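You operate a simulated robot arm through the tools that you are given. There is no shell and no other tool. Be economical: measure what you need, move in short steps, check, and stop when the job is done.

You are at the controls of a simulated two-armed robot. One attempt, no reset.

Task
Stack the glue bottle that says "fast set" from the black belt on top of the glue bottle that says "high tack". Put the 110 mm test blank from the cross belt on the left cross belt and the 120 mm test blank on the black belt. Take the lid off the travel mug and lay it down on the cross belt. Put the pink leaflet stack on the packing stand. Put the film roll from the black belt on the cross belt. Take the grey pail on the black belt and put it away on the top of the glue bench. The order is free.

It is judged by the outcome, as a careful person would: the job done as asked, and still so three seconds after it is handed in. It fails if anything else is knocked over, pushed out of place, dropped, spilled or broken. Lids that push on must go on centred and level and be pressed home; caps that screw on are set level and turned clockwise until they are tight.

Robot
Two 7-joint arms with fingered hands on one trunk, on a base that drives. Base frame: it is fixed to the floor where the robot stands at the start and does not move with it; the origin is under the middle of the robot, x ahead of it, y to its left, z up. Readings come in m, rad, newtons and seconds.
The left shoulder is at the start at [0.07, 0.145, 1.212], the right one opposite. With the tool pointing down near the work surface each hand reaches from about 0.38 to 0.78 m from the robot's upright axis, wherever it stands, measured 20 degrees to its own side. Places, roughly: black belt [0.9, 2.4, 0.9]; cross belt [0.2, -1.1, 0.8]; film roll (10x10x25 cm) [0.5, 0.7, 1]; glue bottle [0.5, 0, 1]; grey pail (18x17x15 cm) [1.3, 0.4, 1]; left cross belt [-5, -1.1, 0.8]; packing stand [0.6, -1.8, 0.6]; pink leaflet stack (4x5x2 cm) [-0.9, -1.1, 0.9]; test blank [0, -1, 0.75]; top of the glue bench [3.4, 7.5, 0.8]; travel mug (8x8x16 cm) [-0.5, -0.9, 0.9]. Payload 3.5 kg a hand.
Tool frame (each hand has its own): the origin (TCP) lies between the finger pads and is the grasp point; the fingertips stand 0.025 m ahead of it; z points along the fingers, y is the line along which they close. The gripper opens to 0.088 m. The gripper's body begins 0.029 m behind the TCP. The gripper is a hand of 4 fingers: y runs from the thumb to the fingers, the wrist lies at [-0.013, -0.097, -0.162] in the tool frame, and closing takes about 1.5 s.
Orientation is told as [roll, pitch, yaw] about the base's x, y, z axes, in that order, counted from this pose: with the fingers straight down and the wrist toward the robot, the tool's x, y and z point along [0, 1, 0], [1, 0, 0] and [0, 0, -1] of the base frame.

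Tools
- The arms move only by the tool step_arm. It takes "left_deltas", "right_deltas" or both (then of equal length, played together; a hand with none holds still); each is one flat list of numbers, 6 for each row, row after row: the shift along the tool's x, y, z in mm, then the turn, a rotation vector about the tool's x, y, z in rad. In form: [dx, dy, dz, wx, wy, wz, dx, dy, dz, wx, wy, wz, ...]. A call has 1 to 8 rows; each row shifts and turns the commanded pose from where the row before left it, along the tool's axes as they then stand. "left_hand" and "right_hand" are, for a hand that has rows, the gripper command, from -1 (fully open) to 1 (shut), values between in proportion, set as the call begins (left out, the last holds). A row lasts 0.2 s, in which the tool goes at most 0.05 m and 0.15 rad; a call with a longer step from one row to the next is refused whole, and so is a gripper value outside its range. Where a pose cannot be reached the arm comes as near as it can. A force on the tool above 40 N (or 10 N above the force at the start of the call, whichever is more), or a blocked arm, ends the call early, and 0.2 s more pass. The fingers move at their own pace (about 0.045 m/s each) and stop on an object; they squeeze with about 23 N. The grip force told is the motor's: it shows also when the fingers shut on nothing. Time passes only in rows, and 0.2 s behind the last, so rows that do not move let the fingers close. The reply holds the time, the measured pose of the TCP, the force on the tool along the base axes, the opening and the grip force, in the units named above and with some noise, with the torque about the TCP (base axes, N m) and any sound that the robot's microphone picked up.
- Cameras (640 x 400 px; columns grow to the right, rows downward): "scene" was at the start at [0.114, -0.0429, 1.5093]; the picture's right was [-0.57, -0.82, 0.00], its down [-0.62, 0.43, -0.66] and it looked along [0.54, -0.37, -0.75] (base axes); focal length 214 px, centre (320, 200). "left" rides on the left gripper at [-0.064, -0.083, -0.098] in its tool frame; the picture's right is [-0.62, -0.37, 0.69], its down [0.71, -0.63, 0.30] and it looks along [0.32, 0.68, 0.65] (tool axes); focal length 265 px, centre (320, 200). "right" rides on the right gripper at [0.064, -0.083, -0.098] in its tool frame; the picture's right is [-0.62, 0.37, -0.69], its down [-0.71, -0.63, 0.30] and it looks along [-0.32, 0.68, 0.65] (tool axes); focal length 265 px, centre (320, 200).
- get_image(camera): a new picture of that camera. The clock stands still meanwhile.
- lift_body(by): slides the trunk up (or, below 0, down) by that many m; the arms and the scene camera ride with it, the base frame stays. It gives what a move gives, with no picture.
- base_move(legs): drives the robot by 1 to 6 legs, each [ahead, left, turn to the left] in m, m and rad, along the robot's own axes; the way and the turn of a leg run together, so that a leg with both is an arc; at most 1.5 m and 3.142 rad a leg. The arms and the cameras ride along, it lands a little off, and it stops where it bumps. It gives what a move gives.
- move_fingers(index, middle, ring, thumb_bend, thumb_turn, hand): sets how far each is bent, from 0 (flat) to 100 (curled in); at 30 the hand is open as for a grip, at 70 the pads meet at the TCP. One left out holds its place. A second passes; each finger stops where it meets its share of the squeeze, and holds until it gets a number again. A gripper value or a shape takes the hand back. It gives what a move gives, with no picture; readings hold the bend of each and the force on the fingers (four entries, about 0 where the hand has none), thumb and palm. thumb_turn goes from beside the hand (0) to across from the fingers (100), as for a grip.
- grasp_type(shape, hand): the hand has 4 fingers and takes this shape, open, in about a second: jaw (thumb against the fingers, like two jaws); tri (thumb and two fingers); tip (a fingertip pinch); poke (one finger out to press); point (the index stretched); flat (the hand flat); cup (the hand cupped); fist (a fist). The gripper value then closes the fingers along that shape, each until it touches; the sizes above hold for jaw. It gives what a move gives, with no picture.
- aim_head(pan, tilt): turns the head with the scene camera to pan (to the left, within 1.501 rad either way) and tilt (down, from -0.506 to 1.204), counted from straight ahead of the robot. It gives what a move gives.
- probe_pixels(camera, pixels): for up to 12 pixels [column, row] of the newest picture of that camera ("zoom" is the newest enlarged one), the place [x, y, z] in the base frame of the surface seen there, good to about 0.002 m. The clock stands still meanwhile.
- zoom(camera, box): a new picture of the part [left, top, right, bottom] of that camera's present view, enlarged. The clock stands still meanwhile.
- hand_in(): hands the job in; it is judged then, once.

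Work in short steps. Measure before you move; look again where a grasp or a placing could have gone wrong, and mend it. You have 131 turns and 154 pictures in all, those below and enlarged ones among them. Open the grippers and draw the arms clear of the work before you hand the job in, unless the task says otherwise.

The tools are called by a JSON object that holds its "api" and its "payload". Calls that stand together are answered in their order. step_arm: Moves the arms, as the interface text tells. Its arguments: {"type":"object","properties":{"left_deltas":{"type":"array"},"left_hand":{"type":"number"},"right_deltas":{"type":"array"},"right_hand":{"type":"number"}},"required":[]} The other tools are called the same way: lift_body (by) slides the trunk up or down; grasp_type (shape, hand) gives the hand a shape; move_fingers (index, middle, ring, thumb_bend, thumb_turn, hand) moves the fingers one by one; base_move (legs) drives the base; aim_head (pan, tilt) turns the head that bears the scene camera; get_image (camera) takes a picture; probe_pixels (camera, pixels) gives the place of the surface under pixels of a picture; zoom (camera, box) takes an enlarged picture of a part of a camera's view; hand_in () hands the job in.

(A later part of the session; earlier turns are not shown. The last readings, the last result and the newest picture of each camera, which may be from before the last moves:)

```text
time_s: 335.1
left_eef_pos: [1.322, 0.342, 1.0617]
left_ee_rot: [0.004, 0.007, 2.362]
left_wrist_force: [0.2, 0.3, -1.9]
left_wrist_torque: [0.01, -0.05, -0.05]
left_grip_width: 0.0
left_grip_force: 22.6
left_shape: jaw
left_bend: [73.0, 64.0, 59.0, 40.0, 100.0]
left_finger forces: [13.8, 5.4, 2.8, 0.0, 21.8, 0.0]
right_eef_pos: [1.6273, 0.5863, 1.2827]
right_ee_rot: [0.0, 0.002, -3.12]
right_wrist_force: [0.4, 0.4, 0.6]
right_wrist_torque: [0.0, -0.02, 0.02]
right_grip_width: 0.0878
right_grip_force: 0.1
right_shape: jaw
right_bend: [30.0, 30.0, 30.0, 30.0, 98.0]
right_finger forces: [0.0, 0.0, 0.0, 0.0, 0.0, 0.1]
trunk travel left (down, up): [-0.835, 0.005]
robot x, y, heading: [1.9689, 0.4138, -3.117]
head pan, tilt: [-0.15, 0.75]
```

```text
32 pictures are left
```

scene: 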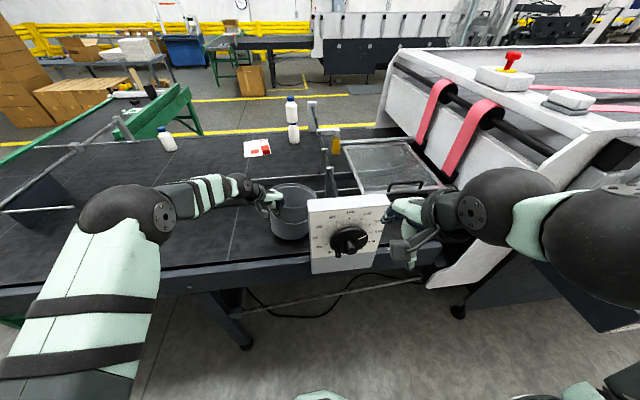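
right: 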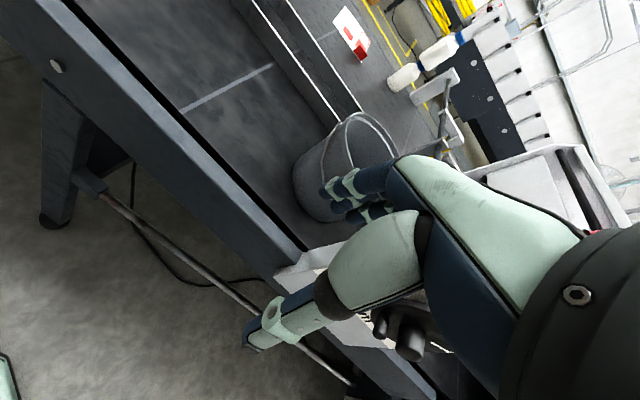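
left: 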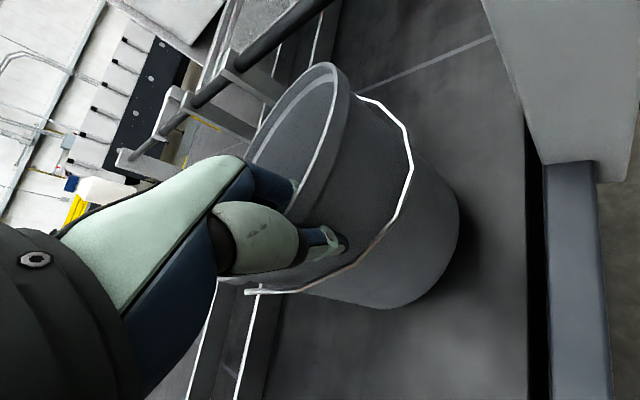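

The pail is held (light). Lift 120 mm, slip left past the panel, back off and turn north; look along the aisle.

{"api": "step_arm", "payload": {"left_deltas": [0, 0, -20, 0, 0, 0, 0, 0, -25, 0, 0, 0, 0, 0, -25, 0, 0, 0, 0, 0, -25, 0, 0, 0, 0, 0, -25, 0, 0, 0, 0, 0, 0, 0, 0, 0]}}

{"api": "base_move", "payload": {"legs": [[0, 0.35, 0], [-0.4, 0, 0], [0, 0, -1.6]]}}

{"api": "aim_head", "payload": {"pan": -0.05, "tilt": 0.3}}

{"api": "get_image", "payload": {"camera": "scene"}}

{"api": "probe_pixels", "payload": {"camera": "scene", "pixels": [[320, 220], [250, 200], [400, 200], [450, 200], [380, 180], [300, 180], [350, 160], [420, 160], [480, 170], [560, 200], [330, 150], [280, 170]]}}

```text
time_s: 336.5
left_eef_pos: [1.3203, 0.3418, 1.1813]
left_ee_rot: [0.003, 0.008, 2.361]
left_wrist_force: [-0.2, -0.1, -2.3]
left_wrist_torque: [-0.1, -0.11, -0.01]
left_grip_width: 0.0
left_grip_force: 23.0
left_shape: jaw
left_bend: [73.0, 64.0, 62.0, 41.0, 100.0]
left_finger forces: [15.8, 4.9, 3.3, 0.0, 22.7, 0.0]
right_eef_pos: [1.6272, 0.5873, 1.2822]
right_ee_rot: [0.003, 0.003, -3.119]
right_wrist_force: [0.1, -0.2, -0.1]
right_wrist_torque: [0.01, 0.0, 0.0]
right_grip_width: 0.0877
right_grip_force: 0.2
right_shape: jaw
right_bend: [30.0, 30.0, 30.0, 30.0, 98.0]
right_finger forces: [0.0, 0.1, 0.0, 0.0, 0.0, 0.1]
trunk travel left (down, up): [-0.835, 0.005]
robot x, y, heading: [1.9682, 0.4149, -3.115]
head pan, tilt: [-0.15, 0.75]
```

```text
time_s: 344.8
left_eef_pos: [2.314, 0.72, 1.1814]
left_ee_rot: [0.001, 0.005, 0.776]
left_wrist_force: [0.1, -0.5, -2.8]
left_wrist_torque: [-0.11, 0.06, -0.01]
left_grip_width: 0.0002
left_grip_force: 22.3
left_shape: jaw
left_bend: [73.0, 65.0, 62.0, 41.0, 100.0]
left_finger forces: [15.1, 4.5, 3.1, 0.0, 21.4, 0.1]
right_eef_pos: [2.5562, 0.4091, 1.2831]
right_ee_rot: [0.002, 0.002, 1.578]
right_wrist_force: [-1.1, -0.3, 0.4]
right_wrist_torque: [0.03, -0.04, 0.01]
right_grip_width: 0.0877
right_grip_force: 0.0
right_shape: jaw
right_bend: [30.0, 30.0, 30.0, 30.0, 98.0]
right_finger forces: [0.0, 0.1, 0.1, 0.0, 0.1, 0.1]
trunk travel left (down, up): [-0.835, 0.005]
robot x, y, heading: [2.3787, 0.0678, 1.583]
head pan, tilt: [-0.15, 0.75]
```

```text
time_s: 345.7
left_eef_pos: [2.3143, 0.7205, 1.1814]
left_ee_rot: [0.003, 0.006, 0.777]
left_wrist_force: [-0.3, -0.2, -0.9]
left_wrist_torque: [-0.11, 0.06, -0.02]
left_grip_width: 0.0002
left_grip_force: 22.6
left_shape: jaw
left_bend: [73.0, 65.0, 63.0, 41.0, 100.0]
left_finger forces: [15.2, 4.6, 3.0, 0.0, 21.6, 0.0]
right_eef_pos: [2.5558, 0.4101, 1.2823]
right_ee_rot: [0.002, 0.002, 1.577]
right_wrist_force: [0.3, 0.1, 0.0]
right_wrist_torque: [0.02, -0.03, 0.0]
right_grip_width: 0.0877
right_grip_force: 0.1
right_shape: jaw
right_bend: [30.0, 30.0, 30.0, 30.0, 98.0]
right_finger forces: [0.0, 0.0, 0.0, 0.0, 0.0, 0.1]
trunk travel left (down, up): [-0.835, 0.005]
robot x, y, heading: [2.379, 0.0709, 1.58]
head pan, tilt: [-0.051, 0.3]
```

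```text
31 pictures are left
```

scene: 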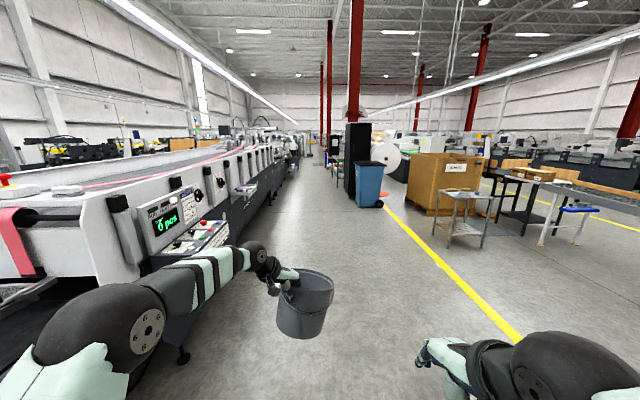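

```text
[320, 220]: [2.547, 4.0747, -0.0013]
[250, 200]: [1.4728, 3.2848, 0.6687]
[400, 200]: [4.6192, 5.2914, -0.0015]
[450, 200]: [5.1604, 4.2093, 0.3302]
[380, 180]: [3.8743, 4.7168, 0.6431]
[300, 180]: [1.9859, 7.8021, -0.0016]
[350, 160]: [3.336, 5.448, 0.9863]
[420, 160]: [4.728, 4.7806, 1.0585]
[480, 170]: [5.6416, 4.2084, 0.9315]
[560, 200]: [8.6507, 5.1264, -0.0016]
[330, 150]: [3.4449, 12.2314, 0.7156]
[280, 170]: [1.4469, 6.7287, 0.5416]
```

The aisle north (x≈1.9–3.1) is free. Drive 7.4 m up and turn to face the bench.

{"api": "base_move", "payload": {"legs": [[1.5, 0, 0], [1.5, 0, 0], [1.5, 0, 0], [1.5, 0, 0], [1.3, 0, 0], [0, 0, -1.58]]}}

{"api": "aim_head", "payload": {"pan": 0.0, "tilt": 0.6}}

{"api": "get_image", "payload": {"camera": "scene"}}

{"api": "probe_pixels", "payload": {"camera": "scene", "pixels": [[320, 180], [280, 190], [360, 190], [320, 210], [240, 190], [400, 190], [320, 240], [200, 180], [440, 180], [320, 150], [360, 220], [280, 220]]}}

```text
time_s: 384.2
left_eef_pos: [3.0332, 7.4349, 1.1814]
left_ee_rot: [0.003, 0.004, -0.804]
left_wrist_force: [-0.5, 0.5, -1.5]
left_wrist_torque: [0.06, 0.12, -0.02]
left_grip_width: 0.0
left_grip_force: 22.9
left_shape: jaw
left_bend: [73.0, 65.0, 63.0, 41.0, 100.0]
left_finger forces: [14.7, 4.3, 2.9, 0.0, 20.7, 0.1]
right_eef_pos: [2.7177, 7.1979, 1.2832]
right_ee_rot: [0.002, 0.002, -0.005]
right_wrist_force: [-0.1, -0.7, -0.2]
right_wrist_torque: [-0.02, 0.0, 0.04]
right_grip_width: 0.0878
right_grip_force: 0.1
right_shape: jaw
right_bend: [30.0, 30.0, 30.0, 30.0, 98.0]
right_finger forces: [0.0, 0.1, 0.1, 0.0, 0.0, 0.2]
trunk travel left (down, up): [-0.835, 0.005]
robot x, y, heading: [2.377, 7.3807, -0.002]
head pan, tilt: [-0.051, 0.3]
```

```text
time_s: 385.0
left_eef_pos: [3.0326, 7.4345, 1.1815]
left_ee_rot: [0.005, 0.008, -0.805]
left_wrist_force: [-0.3, -0.1, -2.1]
left_wrist_torque: [0.05, 0.13, 0.03]
left_grip_width: 0.0001
left_grip_force: 22.8
left_shape: jaw
left_bend: [73.0, 65.0, 63.0, 41.0, 100.0]
left_finger forces: [14.7, 4.2, 3.1, 0.0, 20.7, 0.0]
right_eef_pos: [2.7196, 7.1971, 1.2824]
right_ee_rot: [0.002, 0.003, -0.006]
right_wrist_force: [-0.8, 0.1, -0.1]
right_wrist_torque: [0.04, -0.01, -0.02]
right_grip_width: 0.0875
right_grip_force: 0.0
right_shape: jaw
right_bend: [30.0, 30.0, 30.0, 30.0, 98.0]
right_finger forces: [0.0, 0.0, 0.0, 0.0, 0.1, 0.0]
trunk travel left (down, up): [-0.835, 0.005]
robot x, y, heading: [2.3835, 7.3805, 0.0]
head pan, tilt: [0.0, 0.6]
```

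```text
30 pictures are left
```

scene: 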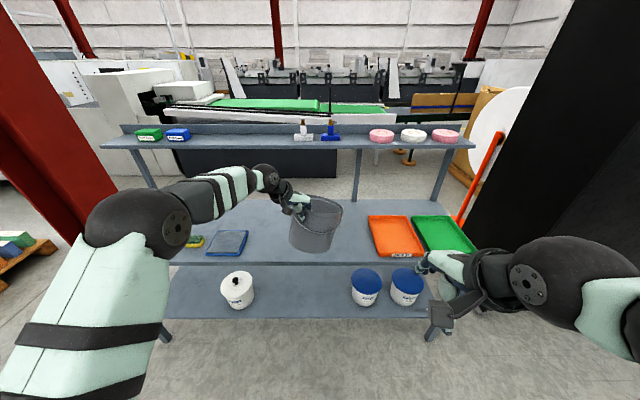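

```text
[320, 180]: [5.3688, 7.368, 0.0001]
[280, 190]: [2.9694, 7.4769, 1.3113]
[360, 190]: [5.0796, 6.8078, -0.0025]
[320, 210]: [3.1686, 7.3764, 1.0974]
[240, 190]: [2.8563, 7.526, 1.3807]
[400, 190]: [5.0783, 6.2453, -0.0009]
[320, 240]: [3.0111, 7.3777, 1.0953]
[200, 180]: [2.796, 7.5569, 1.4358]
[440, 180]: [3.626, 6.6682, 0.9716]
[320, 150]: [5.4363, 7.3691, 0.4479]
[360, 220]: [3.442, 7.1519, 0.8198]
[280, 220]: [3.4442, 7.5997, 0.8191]
```

The bench top (z 0.819) has free room in the middle, x≈3.4, y≈7.38. Drive ahead 0.28 m and check edges.

{"api": "base_move", "payload": {"legs": [[0.29, 0, 0]]}}

{"api": "aim_head", "payload": {"pan": 0.0, "tilt": 0.75}}

{"api": "get_image", "payload": {"camera": "scene"}}

{"api": "probe_pixels", "payload": {"camera": "scene", "pixels": [[320, 285], [320, 275], [320, 265], [360, 265], [270, 265], [250, 230], [380, 230], [320, 215], [325, 180], [300, 130], [340, 130], [320, 295]]}}

```text
time_s: 387.0
left_eef_pos: [3.3213, 7.4337, 1.1823]
left_ee_rot: [0.005, 0.005, -0.804]
left_wrist_force: [0.1, 0.5, -2.5]
left_wrist_torque: [0.04, 0.11, 0.01]
left_grip_width: 0.0
left_grip_force: 22.8
left_shape: jaw
left_bend: [73.0, 65.0, 63.0, 41.0, 100.0]
left_finger forces: [14.9, 4.2, 3.1, 0.0, 20.9, 0.0]
right_eef_pos: [3.0078, 7.1966, 1.2829]
right_ee_rot: [0.003, -0.003, -0.004]
right_wrist_force: [0.1, -0.9, -0.3]
right_wrist_torque: [0.0, -0.01, 0.01]
right_grip_width: 0.0877
right_grip_force: 0.0
right_shape: jaw
right_bend: [30.0, 30.0, 30.0, 30.0, 98.0]
right_finger forces: [0.1, 0.0, 0.1, 0.0, 0.1, 0.0]
trunk travel left (down, up): [-0.835, 0.005]
robot x, y, heading: [2.6735, 7.3801, -0.001]
head pan, tilt: [0.0, 0.6]
```

```text
time_s: 387.7
left_eef_pos: [3.324, 7.434, 1.1812]
left_ee_rot: [0.001, 0.006, -0.805]
left_wrist_force: [-0.5, -0.7, -3.2]
left_wrist_torque: [0.07, 0.14, 0.01]
left_grip_width: 0.0
left_grip_force: 23.3
left_shape: jaw
left_bend: [73.0, 65.0, 63.0, 41.0, 100.0]
left_finger forces: [14.9, 4.3, 3.0, 0.1, 20.7, 0.1]
right_eef_pos: [3.0102, 7.1968, 1.282]
right_ee_rot: [0.001, 0.001, -0.002]
right_wrist_force: [0.6, 0.6, -0.3]
right_wrist_torque: [0.02, 0.01, -0.02]
right_grip_width: 0.0873
right_grip_force: 0.1
right_shape: jaw
right_bend: [30.0, 30.0, 30.0, 30.0, 98.0]
right_finger forces: [0.0, 0.0, 0.0, 0.0, 0.0, 0.0]
trunk travel left (down, up): [-0.835, 0.005]
robot x, y, heading: [2.6729, 7.3768, -0.003]
head pan, tilt: [0.0, 0.75]
```

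```text
29 pictures are left
```

scene: 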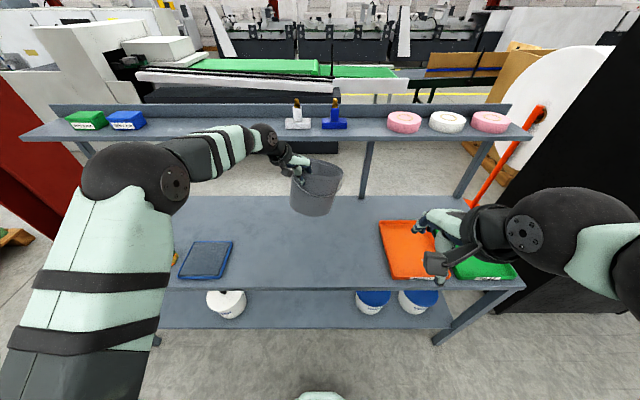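

```text
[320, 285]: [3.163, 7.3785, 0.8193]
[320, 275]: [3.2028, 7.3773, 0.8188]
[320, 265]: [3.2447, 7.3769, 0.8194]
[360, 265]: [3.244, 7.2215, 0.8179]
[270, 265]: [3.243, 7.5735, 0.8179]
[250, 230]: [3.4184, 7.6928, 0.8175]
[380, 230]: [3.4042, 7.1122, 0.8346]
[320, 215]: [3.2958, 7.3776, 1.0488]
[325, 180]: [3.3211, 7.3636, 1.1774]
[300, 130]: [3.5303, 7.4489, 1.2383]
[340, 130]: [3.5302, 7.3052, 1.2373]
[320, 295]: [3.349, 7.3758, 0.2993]
```

Clear. Lower the trunk 0.20 m, then lower the pail the last bit with the arm.

{"api": "lift_body", "payload": {"by": -0.2}}

{"api": "step_arm", "payload": {"left_deltas": [0, 0, 8, 0, 0, 0, 0, 0, 6, 0, 0, 0, 0, 0, 4, 0, 0, 0, 0, 0, 4, 0, 0, 0, 0, 0, 3, 0, 0, 0, 0, 0, 3, 0, 0, 0]}}

{"api": "zoom", "payload": {"camera": "scene", "box": [220, 120, 400, 270]}}

```text
time_s: 389.9
left_eef_pos: [3.3239, 7.4336, 0.9811]
left_ee_rot: [0.002, 0.006, -0.805]
left_wrist_force: [0.1, 0.4, -0.8]
left_wrist_torque: [-0.02, 0.02, -0.01]
left_grip_width: 0.0002
left_grip_force: 22.9
left_shape: jaw
left_bend: [73.0, 66.0, 65.0, 42.0, 100.0]
left_finger forces: [14.2, 3.8, 2.7, 0.1, 19.7, 0.1]
right_eef_pos: [3.0105, 7.1975, 1.0818]
right_ee_rot: [0.001, 0.001, -0.004]
right_wrist_force: [-0.7, 1.2, 0.1]
right_wrist_torque: [-0.02, 0.01, -0.02]
right_grip_width: 0.0877
right_grip_force: 0.1
right_shape: jaw
right_bend: [30.0, 30.0, 30.0, 30.0, 98.0]
right_finger forces: [0.0, 0.0, 0.0, 0.0, 0.0, 0.0]
trunk travel left (down, up): [-0.635, 0.205]
robot x, y, heading: [2.6718, 7.378, -0.003]
head pan, tilt: [0.0, 0.75]
```

```text
time_s: 391.3
left_eef_pos: [3.3226, 7.4353, 0.9544]
left_ee_rot: [0.006, 0.004, -0.804]
left_wrist_force: [-0.9, 0.2, 0.9]
left_wrist_torque: [-0.08, -0.11, 0.0]
left_grip_width: 0.0
left_grip_force: 22.7
left_shape: jaw
left_bend: [73.0, 66.0, 71.0, 41.0, 100.0]
left_finger forces: [14.5, 4.0, 2.5, 0.0, 20.7, 0.0]
right_eef_pos: [3.0102, 7.1969, 1.0834]
right_ee_rot: [0.003, 0.0, -0.004]
right_wrist_force: [-0.2, 0.3, -0.3]
right_wrist_torque: [-0.02, 0.02, 0.01]
right_grip_width: 0.0877
right_grip_force: 0.0
right_shape: jaw
right_bend: [30.0, 30.0, 30.0, 30.0, 98.0]
right_finger forces: [0.0, 0.0, 0.0, 0.1, 0.0, 0.1]
trunk travel left (down, up): [-0.635, 0.205]
robot x, y, heading: [2.6725, 7.378, -0.004]
head pan, tilt: [0.0, 0.75]
```

```text
2.67 times, centred on (310, 195) of scene
```

zoom: 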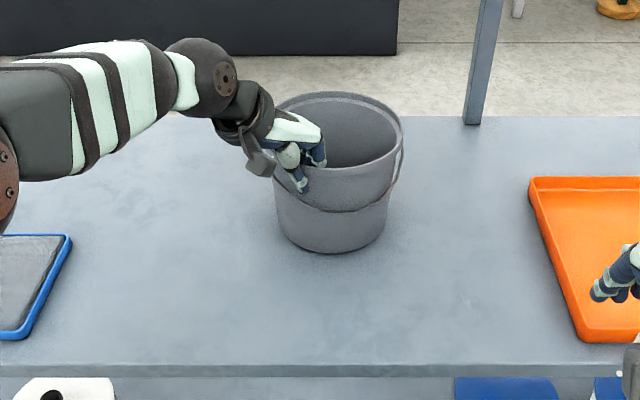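

The pail rests on the bench. Release, rise, then start the way back to the film roll.

{"api": "step_arm", "payload": {"left_deltas": [0, 0, 0, 0, 0, 0, 0, 0, 0, 0, 0, 0, 0, 0, 0, 0, 0, 0, 0, 0, 0, 0, 0, 0, 0, 0, 0, 0, 0, 0], "left_hand": -1}}

{"api": "step_arm", "payload": {"left_deltas": [0, 0, -20, 0, 0, 0, 0, 0, -40, 0, 0, 0, 0, 0, -45, 0, 0, 0, 0, 0, -45, 0, 0, 0, 0, -20, -30, 0, 0, 0, 0, -45, 0, 0, 0, 0]}}

{"api": "lift_body", "payload": {"by": 0.2}}

{"api": "zoom", "payload": {"camera": "scene", "box": [200, 100, 420, 300]}}

{"api": "base_move", "payload": {"legs": [[-0.3, 0, 0], [0, 0, 1.575], [-1.5, 0, 0], [-1.5, 0, 0], [-1.5, 0, 0], [-1.5, 0, 0]]}}

```text
time_s: 392.5
left_eef_pos: [3.3226, 7.4358, 0.9538]
left_ee_rot: [0.003, 0.006, -0.805]
left_wrist_force: [-0.1, -0.4, 0.0]
left_wrist_torque: [0.03, -0.01, 0.01]
left_grip_width: 0.0877
left_grip_force: 0.0
left_shape: jaw
left_bend: [30.0, 30.0, 30.0, 30.0, 98.0]
left_finger forces: [0.0, 0.1, 0.0, 0.0, 0.0, 0.0]
right_eef_pos: [3.0126, 7.1966, 1.0823]
right_ee_rot: [0.0, 0.0, -0.004]
right_wrist_force: [0.8, -0.1, -0.5]
right_wrist_torque: [-0.01, 0.0, 0.0]
right_grip_width: 0.0878
right_grip_force: 0.0
right_shape: jaw
right_bend: [30.0, 30.0, 30.0, 30.0, 98.0]
right_finger forces: [0.1, 0.1, 0.1, 0.0, 0.1, 0.0]
trunk travel left (down, up): [-0.635, 0.205]
robot x, y, heading: [2.6715, 7.3758, 0.002]
head pan, tilt: [0.0, 0.75]
```

```text
time_s: 393.9
left_eef_pos: [3.2749, 7.4816, 1.1356]
left_ee_rot: [0.003, 0.003, -0.805]
left_wrist_force: [0.5, 0.3, -0.2]
left_wrist_torque: [-0.03, -0.02, -0.01]
left_grip_width: 0.0879
left_grip_force: 0.1
left_shape: jaw
left_bend: [30.0, 30.0, 30.0, 30.0, 98.0]
left_finger forces: [0.0, 0.0, 0.1, 0.0, 0.1, 0.0]
right_eef_pos: [3.0084, 7.1984, 1.0853]
right_ee_rot: [0.0, -0.002, -0.005]
right_wrist_force: [-1.0, -0.3, -0.2]
right_wrist_torque: [-0.03, -0.04, 0.0]
right_grip_width: 0.0877
right_grip_force: 0.0
right_shape: jaw
right_bend: [30.0, 30.0, 30.0, 30.0, 98.0]
right_finger forces: [0.1, 0.1, 0.0, 0.1, 0.1, 0.0]
trunk travel left (down, up): [-0.635, 0.205]
robot x, y, heading: [2.6701, 7.3794, 0.002]
head pan, tilt: [0.0, 0.75]
```

```text
time_s: 396.0
left_eef_pos: [3.2786, 7.4798, 1.3344]
left_ee_rot: [0.003, 0.007, -0.803]
left_wrist_force: [0.5, 0.2, 0.0]
left_wrist_torque: [-0.01, 0.0, 0.0]
left_grip_width: 0.0876
left_grip_force: 0.0
left_shape: jaw
left_bend: [30.0, 30.0, 30.0, 30.0, 98.0]
left_finger forces: [0.0, 0.0, 0.0, 0.1, 0.1, 0.0]
right_eef_pos: [3.009, 7.1972, 1.2823]
right_ee_rot: [0.002, -0.001, -0.002]
right_wrist_force: [-0.4, 0.3, -0.1]
right_wrist_torque: [0.02, -0.02, -0.01]
right_grip_width: 0.0876
right_grip_force: 0.1
right_shape: jaw
right_bend: [30.0, 30.0, 30.0, 30.0, 98.0]
right_finger forces: [0.0, 0.0, 0.0, 0.0, 0.1, 0.1]
trunk travel left (down, up): [-0.835, 0.005]
robot x, y, heading: [2.6729, 7.381, -0.003]
head pan, tilt: [0.0, 0.75]
```

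```text
2.00 times, centred on (310, 200) of scene
```

zoom: 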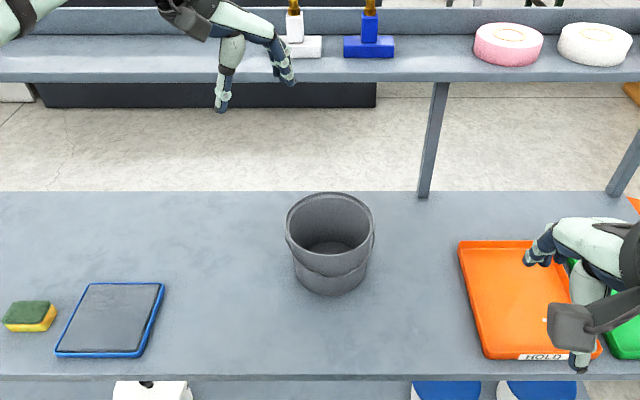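

```text
time_s: 430.0
left_eef_pos: [2.2729, 1.9951, 1.3344]
left_ee_rot: [0.002, 0.006, 0.769]
left_wrist_force: [0.6, -0.3, -0.5]
left_wrist_torque: [0.0, -0.01, 0.0]
left_grip_width: 0.0876
left_grip_force: 0.1
left_shape: jaw
left_bend: [30.0, 30.0, 30.0, 30.0, 98.0]
left_finger forces: [0.1, 0.1, 0.0, 0.0, 0.1, 0.1]
right_eef_pos: [2.5571, 1.7283, 1.2821]
right_ee_rot: [0.002, 0.002, 1.571]
right_wrist_force: [-0.2, -0.6, 0.0]
right_wrist_torque: [0.0, -0.01, 0.0]
right_grip_width: 0.0876
right_grip_force: 0.1
right_shape: jaw
right_bend: [30.0, 30.0, 30.0, 30.0, 98.0]
right_finger forces: [0.0, 0.1, 0.0, 0.1, 0.0, 0.1]
trunk travel left (down, up): [-0.835, 0.005]
robot x, y, heading: [2.3748, 1.391, 1.574]
head pan, tilt: [0.0, 0.75]
```

The pail stands on the bench. Continue back: past the trolley, down the corridor.

{"api": "base_move", "payload": {"legs": [[-1.5, 0, 0], [-1.5, 0.35, 0], [-0.85, 0.6, 0], [-1.3, 0, 0], [-0.3, 0.1, 0], [-1.15, 0, 0]]}}

{"api": "base_move", "payload": {"legs": [[0, 1.0, 0], [0, 0.97, 0], [1.45, 0, 0], [1.45, 0, 0], [1.0, 0.85, 0], [1.2, 0, 0]]}}

```text
refused: leg 2 is longer than a leg can be; nothing moved
```

```text
time_s: 433.1
left_eef_pos: [1.7318, 1.9953, 1.3327]
left_ee_rot: [0.006, 0.022, 0.799]
left_wrist_force: [-0.2, -0.6, -0.4]
left_wrist_torque: [0.01, 0.0, 0.0]
left_grip_width: 0.0877
left_grip_force: 0.1
left_shape: jaw
left_bend: [30.0, 30.0, 30.0, 30.0, 98.0]
left_finger forces: [0.0, 0.0, 0.0, 0.0, 0.0, 0.0]
right_eef_pos: [2.0245, 1.7357, 1.2779]
right_ee_rot: [0.015, 0.005, 1.592]
right_wrist_force: [-0.9, 0.1, 0.1]
right_wrist_torque: [0.0, -0.01, 0.03]
right_grip_width: 0.0877
right_grip_force: 0.0
right_shape: jaw
right_bend: [30.0, 30.0, 30.0, 30.0, 97.0]
right_finger forces: [0.1, 0.1, 0.0, 0.0, 0.0, 0.0]
trunk travel left (down, up): [-0.835, 0.005]
robot x, y, heading: [1.8327, 1.3884, 1.6]
head pan, tilt: [0.0, 0.75]
stopped in leg 1: the robot was blocked; the commanded pose is now the measured one
```

The first call was refused and the second bumped the machine's side harmlessly; I move back right and redo with shorter legs.

{"api": "base_move", "payload": {"legs": [[0, -0.54, -0.03], [-1.48, 0, 0], [-1.45, 0.33, 0], [-0.87, 0.6, 0], [-1.4, 0.05, 0], [-1.45, 0.1, 0]]}}

```text
time_s: 460.2
left_eef_pos: [1.4508, -2.9431, 1.396]
left_ee_rot: [0.123, -0.114, 0.461]
left_wrist_force: [1.2, 1.2, -0.9]
left_wrist_torque: [-0.01, 0.08, -0.02]
left_grip_width: 0.088
left_grip_force: 0.0
left_shape: jaw
left_bend: [30.0, 30.0, 30.0, 30.0, 97.0]
left_finger forces: [0.1, 0.1, 0.0, 0.0, 0.0, 0.0]
right_eef_pos: [1.6264, -3.2884, 1.2857]
right_ee_rot: [0.173, 0.137, 1.174]
right_wrist_force: [0.5, 0.5, 0.7]
right_wrist_torque: [0.03, 0.01, 0.04]
right_grip_width: 0.0875
right_grip_force: 0.1
right_shape: jaw
right_bend: [30.0, 30.0, 30.0, 30.0, 98.0]
right_finger forces: [0.0, 0.1, 0.0, 0.1, 0.1, 0.1]
trunk travel left (down, up): [-0.835, 0.005]
robot x, y, heading: [1.3616, -3.4948, 1.242]
head pan, tilt: [0.0, 0.75]
stopped in leg 5: the robot was blocked; the commanded pose is now the measured one
```

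Blocked at (1.36,-3.49). I look around.

{"api": "aim_head", "payload": {"pan": 1.3, "tilt": 0.6}}

{"api": "get_image", "payload": {"camera": "scene"}}

{"api": "aim_head", "payload": {"pan": -1.4, "tilt": 0.6}}

{"api": "get_image", "payload": {"camera": "scene"}}

```text
time_s: 461.6
left_eef_pos: [1.4441, -2.9226, 1.3828]
left_ee_rot: [0.108, -0.1, 0.489]
left_wrist_force: [-0.8, 0.7, 0.2]
left_wrist_torque: [0.01, -0.04, -0.02]
left_grip_width: 0.0879
left_grip_force: 0.0
left_shape: jaw
left_bend: [30.0, 30.0, 30.0, 30.0, 97.0]
left_finger forces: [0.0, 0.1, 0.0, 0.1, 0.0, 0.1]
right_eef_pos: [1.6273, -3.2711, 1.2806]
right_ee_rot: [0.156, 0.132, 1.201]
right_wrist_force: [-0.2, -0.2, 0.1]
right_wrist_torque: [-0.01, -0.02, 0.0]
right_grip_width: 0.0881
right_grip_force: 0.0
right_shape: jaw
right_bend: [30.0, 30.0, 30.0, 30.0, 98.0]
right_finger forces: [0.0, 0.0, 0.0, 0.1, 0.0, 0.0]
trunk travel left (down, up): [-0.835, 0.005]
robot x, y, heading: [1.3552, -3.5063, 1.268]
head pan, tilt: [1.3, 0.6]
```

```text
26 pictures are left
```

scene: 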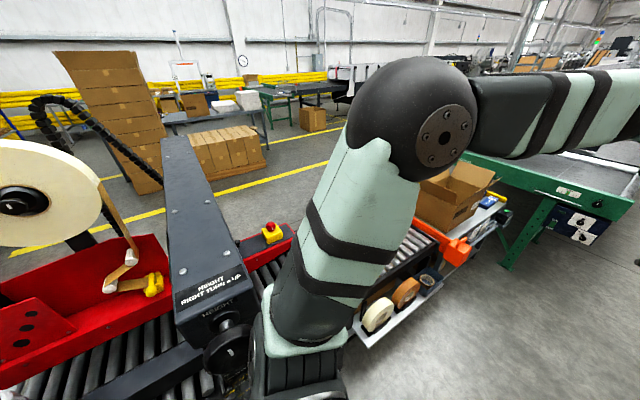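

```text
time_s: 464.0
left_eef_pos: [1.444, -2.9231, 1.3835]
left_ee_rot: [0.107, -0.101, 0.49]
left_wrist_force: [0.7, 0.8, -0.9]
left_wrist_torque: [0.03, -0.01, 0.01]
left_grip_width: 0.0879
left_grip_force: 0.1
left_shape: jaw
left_bend: [30.0, 30.0, 30.0, 30.0, 97.0]
left_finger forces: [0.0, 0.0, 0.1, 0.0, 0.0, 0.0]
right_eef_pos: [1.6278, -3.271, 1.2817]
right_ee_rot: [0.156, 0.133, 1.202]
right_wrist_force: [-0.2, 0.9, -0.3]
right_wrist_torque: [0.01, 0.01, 0.0]
right_grip_width: 0.0879
right_grip_force: 0.2
right_shape: jaw
right_bend: [30.0, 30.0, 30.0, 30.0, 98.0]
right_finger forces: [0.0, 0.0, 0.0, 0.0, 0.0, 0.0]
trunk travel left (down, up): [-0.835, 0.005]
robot x, y, heading: [1.3593, -3.5028, 1.27]
head pan, tilt: [-1.4, 0.6]
```

```text
25 pictures are left
```

scene: 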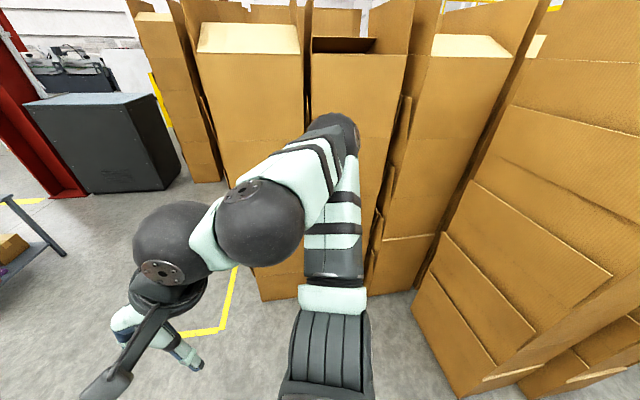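

My left shoulder caught the sealer's post at x≈1.1. I step right, straighten, pass it at x≈1.48, then shift back left for the stacks.

{"api": "base_move", "payload": {"legs": [[0.12, -0.1, 0], [0, 0, 0.3], [-0.55, 0, 0], [0, 0.17, 0], [-1.35, 0, 0]]}}

```text
time_s: 473.1
left_eef_pos: [1.1105, -3.9459, 1.3842]
left_ee_rot: [0.113, -0.116, 1.094]
left_wrist_force: [0.6, 1.8, 0.7]
left_wrist_torque: [-0.17, 0.05, -0.04]
left_grip_width: 0.0878
left_grip_force: 0.1
left_shape: jaw
left_bend: [30.0, 30.0, 30.0, 30.0, 98.0]
left_finger forces: [0.1, 0.0, 0.0, 0.0, 0.1, 0.0]
right_eef_pos: [1.4441, -4.1284, 1.2942]
right_ee_rot: [0.261, 0.251, 1.787]
right_wrist_force: [-0.2, 1.3, -0.8]
right_wrist_torque: [-0.07, 0.06, 0.0]
right_grip_width: 0.0881
right_grip_force: 0.2
right_shape: jaw
right_bend: [30.0, 30.0, 30.0, 30.0, 98.0]
right_finger forces: [0.0, 0.0, 0.0, 0.0, 0.0, 0.1]
trunk travel left (down, up): [-0.835, 0.005]
robot x, y, heading: [1.3615, -4.4341, 1.87]
head pan, tilt: [-1.4, 0.6]
stopped in leg 5: the robot was blocked; the commanded pose is now the measured one
```

Right elbow touched the carton stack; I tuck the right hand forward, shift left and straighten, then back out.

{"api": "step_arm", "payload": {"right_deltas": [15, 35, 0, 0, 0, 0, 15, 35, 0, 0, 0, 0, 15, 35, 0, 0, 0, 0, 15, 35, 0, 0, 0, 0, 10, 35, 0, 0, 0, 0]}}

{"api": "base_move", "payload": {"legs": [[0.08, 0, 0], [0, 0.13, 0], [0, 0, -0.3], [-0.9, 0, 0]]}}

{"api": "aim_head", "payload": {"pan": -0.8, "tilt": 0.4}}

{"api": "get_image", "payload": {"camera": "scene"}}

```text
time_s: 474.3
left_eef_pos: [1.1055, -3.9789, 1.3971]
left_ee_rot: [0.129, -0.14, 1.151]
left_wrist_force: [1.0, 0.7, -0.1]
left_wrist_torque: [-0.03, 0.01, 0.0]
left_grip_width: 0.0879
left_grip_force: 0.1
left_shape: jaw
left_bend: [30.0, 30.0, 30.0, 30.0, 98.0]
left_finger forces: [0.0, 0.0, 0.0, 0.0, 0.0, 0.0]
right_eef_pos: [1.3372, -3.9884, 1.2728]
right_ee_rot: [0.249, 0.228, 1.844]
right_wrist_force: [-0.4, -0.2, 0.0]
right_wrist_torque: [-0.02, 0.02, 0.05]
right_grip_width: 0.088
right_grip_force: 0.1
right_shape: jaw
right_bend: [30.0, 30.0, 30.0, 30.0, 98.0]
right_finger forces: [0.1, 0.0, 0.0, 0.0, 0.0, 0.0]
trunk travel left (down, up): [-0.835, 0.005]
robot x, y, heading: [1.3836, -4.43, 1.932]
head pan, tilt: [-1.4, 0.6]
```

```text
time_s: 481.6
left_eef_pos: [1.1511, -4.8011, 1.3985]
left_ee_rot: [0.13, -0.143, 0.855]
left_wrist_force: [0.1, 0.1, 0.4]
left_wrist_torque: [0.03, 0.0, -0.01]
left_grip_width: 0.0878
left_grip_force: 0.0
left_shape: jaw
left_bend: [30.0, 30.0, 30.0, 30.0, 98.0]
left_finger forces: [0.0, 0.1, 0.1, 0.0, 0.1, 0.0]
right_eef_pos: [1.372, -4.8764, 1.275]
right_ee_rot: [0.243, 0.222, 1.549]
right_wrist_force: [0.3, 0.2, 0.0]
right_wrist_torque: [0.01, -0.01, -0.01]
right_grip_width: 0.0879
right_grip_force: 0.0
right_shape: jaw
right_bend: [30.0, 30.0, 30.0, 30.0, 98.0]
right_finger forces: [0.0, 0.1, 0.1, 0.0, 0.0, 0.0]
trunk travel left (down, up): [-0.835, 0.005]
robot x, y, heading: [1.2869, -5.3114, 1.635]
head pan, tilt: [-1.4, 0.6]
```

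```text
time_s: 482.6
left_eef_pos: [1.1515, -4.8022, 1.3991]
left_ee_rot: [0.131, -0.145, 0.853]
left_wrist_force: [0.4, -0.6, 0.4]
left_wrist_torque: [0.0, 0.01, -0.01]
left_grip_width: 0.0878
left_grip_force: 0.1
left_shape: jaw
left_bend: [30.0, 30.0, 30.0, 30.0, 98.0]
left_finger forces: [0.1, 0.0, 0.0, 0.0, 0.1, 0.0]
right_eef_pos: [1.3707, -4.8782, 1.2753]
right_ee_rot: [0.243, 0.224, 1.548]
right_wrist_force: [1.1, -0.6, 1.0]
right_wrist_torque: [0.0, -0.01, -0.03]
right_grip_width: 0.0878
right_grip_force: 0.0
right_shape: jaw
right_bend: [30.0, 30.0, 30.0, 30.0, 98.0]
right_finger forces: [0.1, 0.1, 0.1, 0.0, 0.0, 0.1]
trunk travel left (down, up): [-0.835, 0.005]
robot x, y, heading: [1.2923, -5.3069, 1.636]
head pan, tilt: [-0.799, 0.4]
```

```text
24 pictures are left
```

scene: 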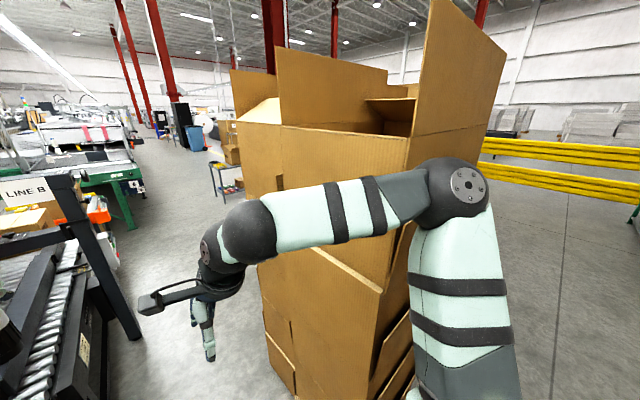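

Stacks stand. Continue west round the sealer, north past the belt's end, and to the carton.

{"api": "base_move", "payload": {"legs": [[0, 0, -0.065], [0, 1.0, 0], [0, 0.98, 0], [1.45, 0, 0], [1.45, 0, 0], [1.0, 0.85, 0]]}}

{"api": "aim_head", "payload": {"pan": 0.0, "tilt": 0.85}}

```text
time_s: 512.9
left_eef_pos: [-1.5654, -0.8285, 1.3996]
left_ee_rot: [0.129, -0.145, 0.769]
left_wrist_force: [0.5, 0.1, -0.5]
left_wrist_torque: [-0.03, 0.0, -0.04]
left_grip_width: 0.088
left_grip_force: 0.1
left_shape: jaw
left_bend: [30.0, 30.0, 30.0, 30.0, 98.0]
left_finger forces: [0.0, 0.1, 0.1, 0.0, 0.1, 0.1]
right_eef_pos: [-1.3536, -0.9244, 1.2758]
right_ee_rot: [0.244, 0.222, 1.461]
right_wrist_force: [-0.4, -0.7, 0.3]
right_wrist_torque: [0.01, -0.02, 0.0]
right_grip_width: 0.088
right_grip_force: 0.0
right_shape: jaw
right_bend: [30.0, 30.0, 30.0, 30.0, 98.0]
right_finger forces: [0.1, 0.1, 0.1, 0.0, 0.0, 0.1]
trunk travel left (down, up): [-0.835, 0.005]
robot x, y, heading: [-1.4702, -1.3458, 1.554]
head pan, tilt: [-0.799, 0.4]
```

```text
time_s: 514.1
left_eef_pos: [-1.5664, -0.8278, 1.3991]
left_ee_rot: [0.128, -0.145, 0.768]
left_wrist_force: [-0.1, -0.1, 0.0]
left_wrist_torque: [0.01, 0.01, -0.03]
left_grip_width: 0.0879
left_grip_force: 0.1
left_shape: jaw
left_bend: [30.0, 30.0, 30.0, 30.0, 98.0]
left_finger forces: [0.0, 0.1, 0.0, 0.0, 0.1, 0.0]
right_eef_pos: [-1.3533, -0.9234, 1.2755]
right_ee_rot: [0.245, 0.223, 1.46]
right_wrist_force: [0.3, -0.6, 0.7]
right_wrist_torque: [0.0, -0.02, 0.04]
right_grip_width: 0.0879
right_grip_force: 0.1
right_shape: jaw
right_bend: [30.0, 30.0, 30.0, 30.0, 98.0]
right_finger forces: [0.0, 0.0, 0.0, 0.0, 0.0, 0.1]
trunk travel left (down, up): [-0.835, 0.005]
robot x, y, heading: [-1.4699, -1.3457, 1.548]
head pan, tilt: [0.0, 0.85]
```

Now go to the carton: north 1.38 m, right 1.2 m, turn to heading ≈0.8.

{"api": "base_move", "payload": {"legs": [[1.4, 0, 0], [0, -0.6, 0], [0, -0.62, 0], [0, 0, -0.76]]}}

{"api": "aim_head", "payload": {"pan": 0.15, "tilt": 1.0}}

{"api": "get_image", "payload": {"camera": "scene"}}

```text
time_s: 529.1
left_eef_pos: [0.0761, 0.4588, 1.3996]
left_ee_rot: [0.128, -0.145, 0.007]
left_wrist_force: [0.2, -0.6, 0.0]
left_wrist_torque: [0.0, -0.04, -0.02]
left_grip_width: 0.0879
left_grip_force: 0.0
left_shape: jaw
left_bend: [30.0, 30.0, 30.0, 30.0, 98.0]
left_finger forces: [0.0, 0.0, 0.1, 0.0, 0.0, 0.1]
right_eef_pos: [0.1627, 0.2429, 1.2753]
right_ee_rot: [0.243, 0.223, 0.698]
right_wrist_force: [-0.1, 0.5, -0.5]
right_wrist_torque: [0.0, -0.03, -0.01]
right_grip_width: 0.088
right_grip_force: 0.0
right_shape: jaw
right_bend: [30.0, 30.0, 30.0, 30.0, 98.0]
right_finger forces: [0.1, 0.1, 0.1, 0.0, 0.0, 0.1]
trunk travel left (down, up): [-0.835, 0.005]
robot x, y, heading: [-0.2121, 0.0167, 0.783]
head pan, tilt: [0.0, 0.85]
```

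```text
time_s: 529.8
left_eef_pos: [0.0767, 0.4584, 1.3988]
left_ee_rot: [0.13, -0.143, 0.007]
left_wrist_force: [-0.2, 0.5, 0.1]
left_wrist_torque: [-0.01, 0.02, -0.02]
left_grip_width: 0.0879
left_grip_force: 0.1
left_shape: jaw
left_bend: [30.0, 30.0, 30.0, 30.0, 98.0]
left_finger forces: [0.1, 0.0, 0.0, 0.0, 0.0, 0.0]
right_eef_pos: [0.165, 0.2411, 1.276]
right_ee_rot: [0.243, 0.224, 0.698]
right_wrist_force: [0.8, -0.1, 0.0]
right_wrist_torque: [-0.01, -0.01, 0.0]
right_grip_width: 0.088
right_grip_force: 0.1
right_shape: jaw
right_bend: [30.0, 30.0, 30.0, 30.0, 98.0]
right_finger forces: [0.0, 0.0, 0.1, 0.0, 0.0, 0.1]
trunk travel left (down, up): [-0.835, 0.005]
robot x, y, heading: [-0.2144, 0.0213, 0.787]
head pan, tilt: [0.15, 1.0]
```

```text
23 pictures are left
```

scene: 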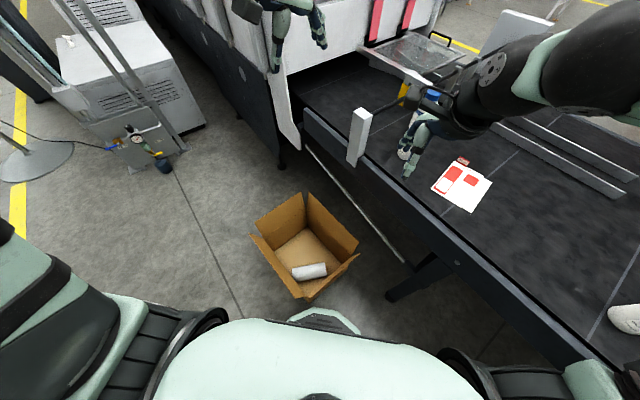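

I'll use the right hand with the robot facing more left so no arm hangs over the bottle stack: turn +0.61, step a little closer, and set the right tool (yaw 1.05, tilted 0.54 so the wrist is above the roll).

{"api": "base_move", "payload": {"legs": [[0, 0, 0.61], [0.04, 0, 0]]}}

{"api": "step_arm", "payload": {"right_deltas": [0, 0, 0, -0.11, -0.1, 0, 0, 0, 0, -0.11, -0.1, 0, 0, 0, 0, 0, -0.04, 0.13, 0, 0, 0, 0, 0, 0.13, 0, 0, 0, 0.135, 0, 0, 0, 0, 0, 0.135, 0, 0, 0, 0, 0, 0.135, 0, 0, 0, 0, 0, 0.135, 0, 0]}}

{"api": "zoom", "payload": {"camera": "scene", "box": [200, 180, 400, 340]}}

```text
time_s: 532.4
left_eef_pos: [-0.2227, 0.5742, 1.4035]
left_ee_rot: [0.135, -0.15, 0.617]
left_wrist_force: [0.0, -0.4, 0.7]
left_wrist_torque: [0.05, 0.03, 0.01]
left_grip_width: 0.088
left_grip_force: 0.0
left_shape: jaw
left_bend: [30.0, 30.0, 30.0, 30.0, 98.0]
left_finger forces: [0.0, 0.0, 0.0, 0.1, 0.0, 0.0]
right_eef_pos: [-0.0277, 0.447, 1.2796]
right_ee_rot: [0.243, 0.213, 1.311]
right_wrist_force: [-1.3, -0.5, 0.4]
right_wrist_torque: [0.06, -0.01, 0.0]
right_grip_width: 0.088
right_grip_force: 0.0
right_shape: jaw
right_bend: [30.0, 30.0, 30.0, 30.0, 98.0]
right_finger forces: [0.0, 0.1, 0.0, 0.0, 0.1, 0.0]
trunk travel left (down, up): [-0.835, 0.005]
robot x, y, heading: [-0.2035, 0.0557, 1.396]
head pan, tilt: [0.15, 1.0]
```

```text
time_s: 534.2
left_eef_pos: [-0.2218, 0.5842, 1.399]
left_ee_rot: [0.129, -0.144, 0.619]
left_wrist_force: [-0.4, 0.2, 0.0]
left_wrist_torque: [-0.02, -0.01, -0.04]
left_grip_width: 0.0879
left_grip_force: 0.0
left_shape: jaw
left_bend: [30.0, 30.0, 30.0, 30.0, 98.0]
left_finger forces: [0.0, 0.1, 0.0, 0.0, 0.0, 0.0]
right_eef_pos: [-0.0259, 0.4571, 1.2761]
right_ee_rot: [-0.001, 0.55, 1.018]
right_wrist_force: [0.8, -0.5, -0.4]
right_wrist_torque: [-0.01, 0.01, 0.0]
right_grip_width: 0.0879
right_grip_force: 0.1
right_shape: jaw
right_bend: [30.0, 30.0, 30.0, 30.0, 98.0]
right_finger forces: [0.0, 0.0, 0.1, 0.1, 0.0, 0.0]
trunk travel left (down, up): [-0.835, 0.005]
robot x, y, heading: [-0.2052, 0.0572, 1.397]
head pan, tilt: [0.15, 1.0]
```

```text
2.50 times, centred on (300, 260) of scene
```

zoom: 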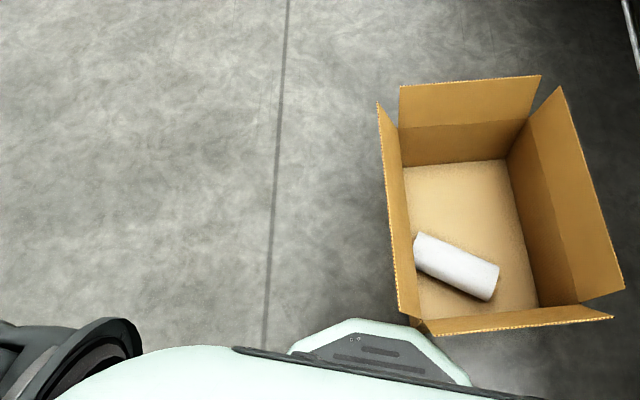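

Orientation good. Probe the roll and carton rims from this view.

{"api": "probe_pixels", "payload": {"camera": "zoom", "pixels": [[422, 248], [488, 276], [455, 262], [462, 250], [447, 275], [380, 105], [405, 312], [610, 316], [540, 80], [430, 325], [495, 290], [416, 240]]}}

{"api": "move_fingers", "payload": {"hand": "right", "index": 10, "middle": 10, "ring": 10, "thumb_bend": 10}}

{"api": "lift_body", "payload": {"by": -0.4}}

```text
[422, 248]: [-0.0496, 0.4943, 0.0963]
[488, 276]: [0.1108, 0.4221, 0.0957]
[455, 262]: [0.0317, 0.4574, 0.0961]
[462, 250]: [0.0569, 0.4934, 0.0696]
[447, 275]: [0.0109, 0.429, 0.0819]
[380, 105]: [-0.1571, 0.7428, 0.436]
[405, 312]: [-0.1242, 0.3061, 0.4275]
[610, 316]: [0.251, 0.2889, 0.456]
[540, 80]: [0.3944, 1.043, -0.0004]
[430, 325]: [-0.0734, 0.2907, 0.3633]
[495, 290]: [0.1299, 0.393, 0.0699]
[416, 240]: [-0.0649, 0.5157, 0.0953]
```

```text
time_s: 535.2
left_eef_pos: [-0.2213, 0.5828, 1.3986]
left_ee_rot: [0.129, -0.146, 0.615]
left_wrist_force: [-0.2, -0.6, 0.4]
left_wrist_torque: [0.04, -0.03, 0.03]
left_grip_width: 0.0878
left_grip_force: 0.0
left_shape: jaw
left_bend: [30.0, 30.0, 30.0, 30.0, 98.0]
left_finger forces: [0.0, 0.1, 0.0, 0.1, 0.0, 0.0]
right_eef_pos: [-0.0256, 0.4569, 1.276]
right_ee_rot: [-0.001, 0.545, 1.018]
right_wrist_force: [-0.1, 0.0, -0.3]
right_wrist_torque: [-0.01, 0.04, 0.02]
right_grip_width: 0.1201
right_grip_force: 0.0
right_shape: fingers
right_bend: [10.0, 10.0, 10.0, 10.0, 98.0]
right_finger forces: [0.0, 0.1, 0.1, 0.0, 0.0, 0.0]
trunk travel left (down, up): [-0.835, 0.005]
robot x, y, heading: [-0.2035, 0.0612, 1.395]
head pan, tilt: [0.15, 1.0]
```

```text
time_s: 539.0
left_eef_pos: [-0.2209, 0.5833, 0.9996]
left_ee_rot: [0.128, -0.146, 0.616]
left_wrist_force: [-0.5, 0.2, -0.6]
left_wrist_torque: [-0.01, -0.01, 0.02]
left_grip_width: 0.0877
left_grip_force: 0.1
left_shape: jaw
left_bend: [30.0, 30.0, 30.0, 30.0, 98.0]
left_finger forces: [0.0, 0.0, 0.0, 0.0, 0.0, 0.0]
right_eef_pos: [-0.0248, 0.4569, 0.8762]
right_ee_rot: [-0.001, 0.547, 1.017]
right_wrist_force: [0.7, 1.0, -0.2]
right_wrist_torque: [-0.03, 0.02, 0.02]
right_grip_width: 0.1201
right_grip_force: 0.0
right_shape: fingers
right_bend: [10.0, 10.0, 10.0, 10.0, 98.0]
right_finger forces: [0.0, 0.0, 0.0, 0.0, 0.0, 0.0]
trunk travel left (down, up): [-0.435, 0.405]
robot x, y, heading: [-0.2089, 0.0524, 1.399]
head pan, tilt: [0.15, 1.0]
```

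Roll axis centre ≈ (0.025,0.463), z 0.049. Lower the trunk a bit more and bring the opened hand into the carton to a standoff up-axis of the roll.

{"api": "lift_body", "payload": {"by": -0.12}}

{"api": "step_arm", "payload": {"right_deltas": [-5.7, 36.2, 12.4, 0, 0, 0, -5.7, 36.2, 12.4, 0, 0, 0, -5.7, 36.2, 12.4, 0, 0, 0, -5.7, 36.2, 12.4, 0, 0, 0, -5.7, 36.2, 12.4, 0, 0, 0, -5.7, 36.2, 12.4, 0, 0, 0, -5.7, 36.2, 12.4, 0, 0, 0]}}

{"api": "step_arm", "payload": {"right_deltas": [0, 22.7, 37.3, 0, 0, 0, 0, 22.7, 37.3, 0, 0, 0, 0, 22.7, 37.3, 0, 0, 0, 0, 22.7, 37.3, 0, 0, 0, 0, 22.7, 37.3, 0, 0, 0, 0, 22.7, 37.3, 0, 0, 0]}}

{"api": "get_image", "payload": {"camera": "right"}}

{"api": "get_image", "payload": {"camera": "scene"}}

```text
time_s: 540.5
left_eef_pos: [-0.2207, 0.5841, 0.879]
left_ee_rot: [0.127, -0.144, 0.616]
left_wrist_force: [0.1, -0.2, 0.2]
left_wrist_torque: [-0.01, 0.01, 0.03]
left_grip_width: 0.0879
left_grip_force: 0.1
left_shape: jaw
left_bend: [30.0, 30.0, 30.0, 30.0, 98.0]
left_finger forces: [0.0, 0.1, 0.0, 0.0, 0.0, 0.0]
right_eef_pos: [-0.0272, 0.4567, 0.7554]
right_ee_rot: [-0.002, 0.545, 1.017]
right_wrist_force: [-0.4, -0.1, 0.6]
right_wrist_torque: [-0.01, -0.01, 0.01]
right_grip_width: 0.1199
right_grip_force: 0.1
right_shape: fingers
right_bend: [10.0, 10.0, 10.0, 10.0, 98.0]
right_finger forces: [0.1, 0.1, 0.1, 0.0, 0.0, 0.1]
trunk travel left (down, up): [-0.315, 0.525]
robot x, y, heading: [-0.2072, 0.0597, 1.394]
head pan, tilt: [0.15, 1.0]
```

```text
time_s: 542.1
left_eef_pos: [-0.2204, 0.5842, 0.8783]
left_ee_rot: [0.129, -0.144, 0.616]
left_wrist_force: [-0.4, 0.4, -0.6]
left_wrist_torque: [-0.02, 0.0, 0.03]
left_grip_width: 0.0879
left_grip_force: 0.0
left_shape: jaw
left_bend: [30.0, 30.0, 30.0, 30.0, 98.0]
left_finger forces: [0.0, 0.1, 0.0, 0.0, 0.0, 0.0]
right_eef_pos: [0.0987, 0.5817, 0.5487]
right_ee_rot: [-0.001, 0.548, 1.018]
right_wrist_force: [-0.3, 0.5, 0.4]
right_wrist_torque: [-0.03, 0.02, 0.03]
right_grip_width: 0.12
right_grip_force: 0.1
right_shape: fingers
right_bend: [10.0, 10.0, 10.0, 10.0, 98.0]
right_finger forces: [0.0, 0.0, 0.1, 0.0, 0.0, 0.1]
trunk travel left (down, up): [-0.315, 0.525]
robot x, y, heading: [-0.2066, 0.0592, 1.393]
head pan, tilt: [0.15, 1.0]
```

```text
time_s: 543.5
left_eef_pos: [-0.2212, 0.583, 0.8778]
left_ee_rot: [0.13, -0.142, 0.616]
left_wrist_force: [-0.3, -0.6, 0.3]
left_wrist_torque: [0.03, -0.04, 0.0]
left_grip_width: 0.088
left_grip_force: 0.0
left_shape: jaw
left_bend: [30.0, 30.0, 30.0, 30.0, 98.0]
left_finger forces: [0.0, 0.0, 0.0, 0.1, 0.1, 0.1]
right_eef_pos: [0.0982, 0.5808, 0.2878]
right_ee_rot: [-0.003, 0.546, 1.018]
right_wrist_force: [0.6, 0.3, -0.7]
right_wrist_torque: [-0.04, -0.01, 0.0]
right_grip_width: 0.1202
right_grip_force: 0.1
right_shape: fingers
right_bend: [10.0, 10.0, 10.0, 10.0, 98.0]
right_finger forces: [0.0, 0.0, 0.0, 0.0, 0.0, 0.0]
trunk travel left (down, up): [-0.315, 0.525]
robot x, y, heading: [-0.2077, 0.0549, 1.398]
head pan, tilt: [0.15, 1.0]
```

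```text
21 pictures are left
```

right: 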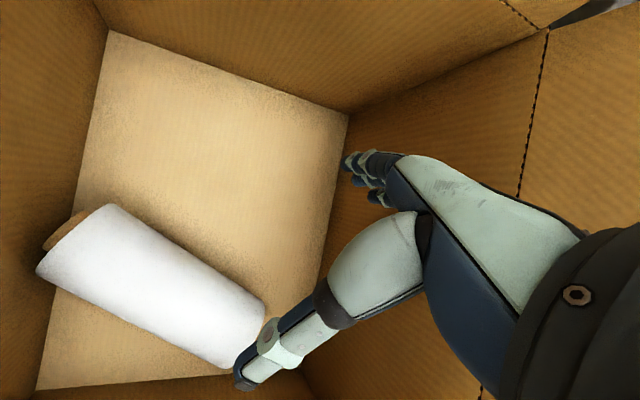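

```text
20 pictures are left
```

scene: 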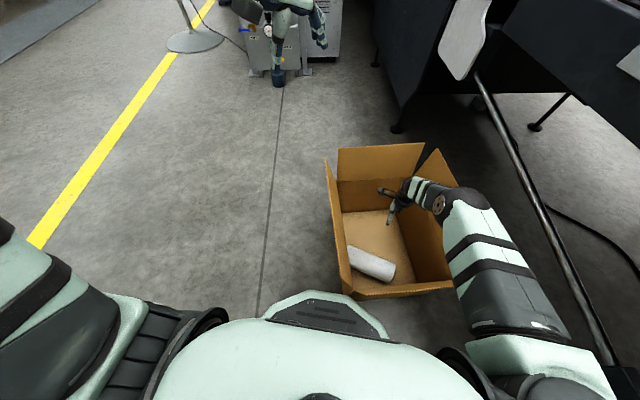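

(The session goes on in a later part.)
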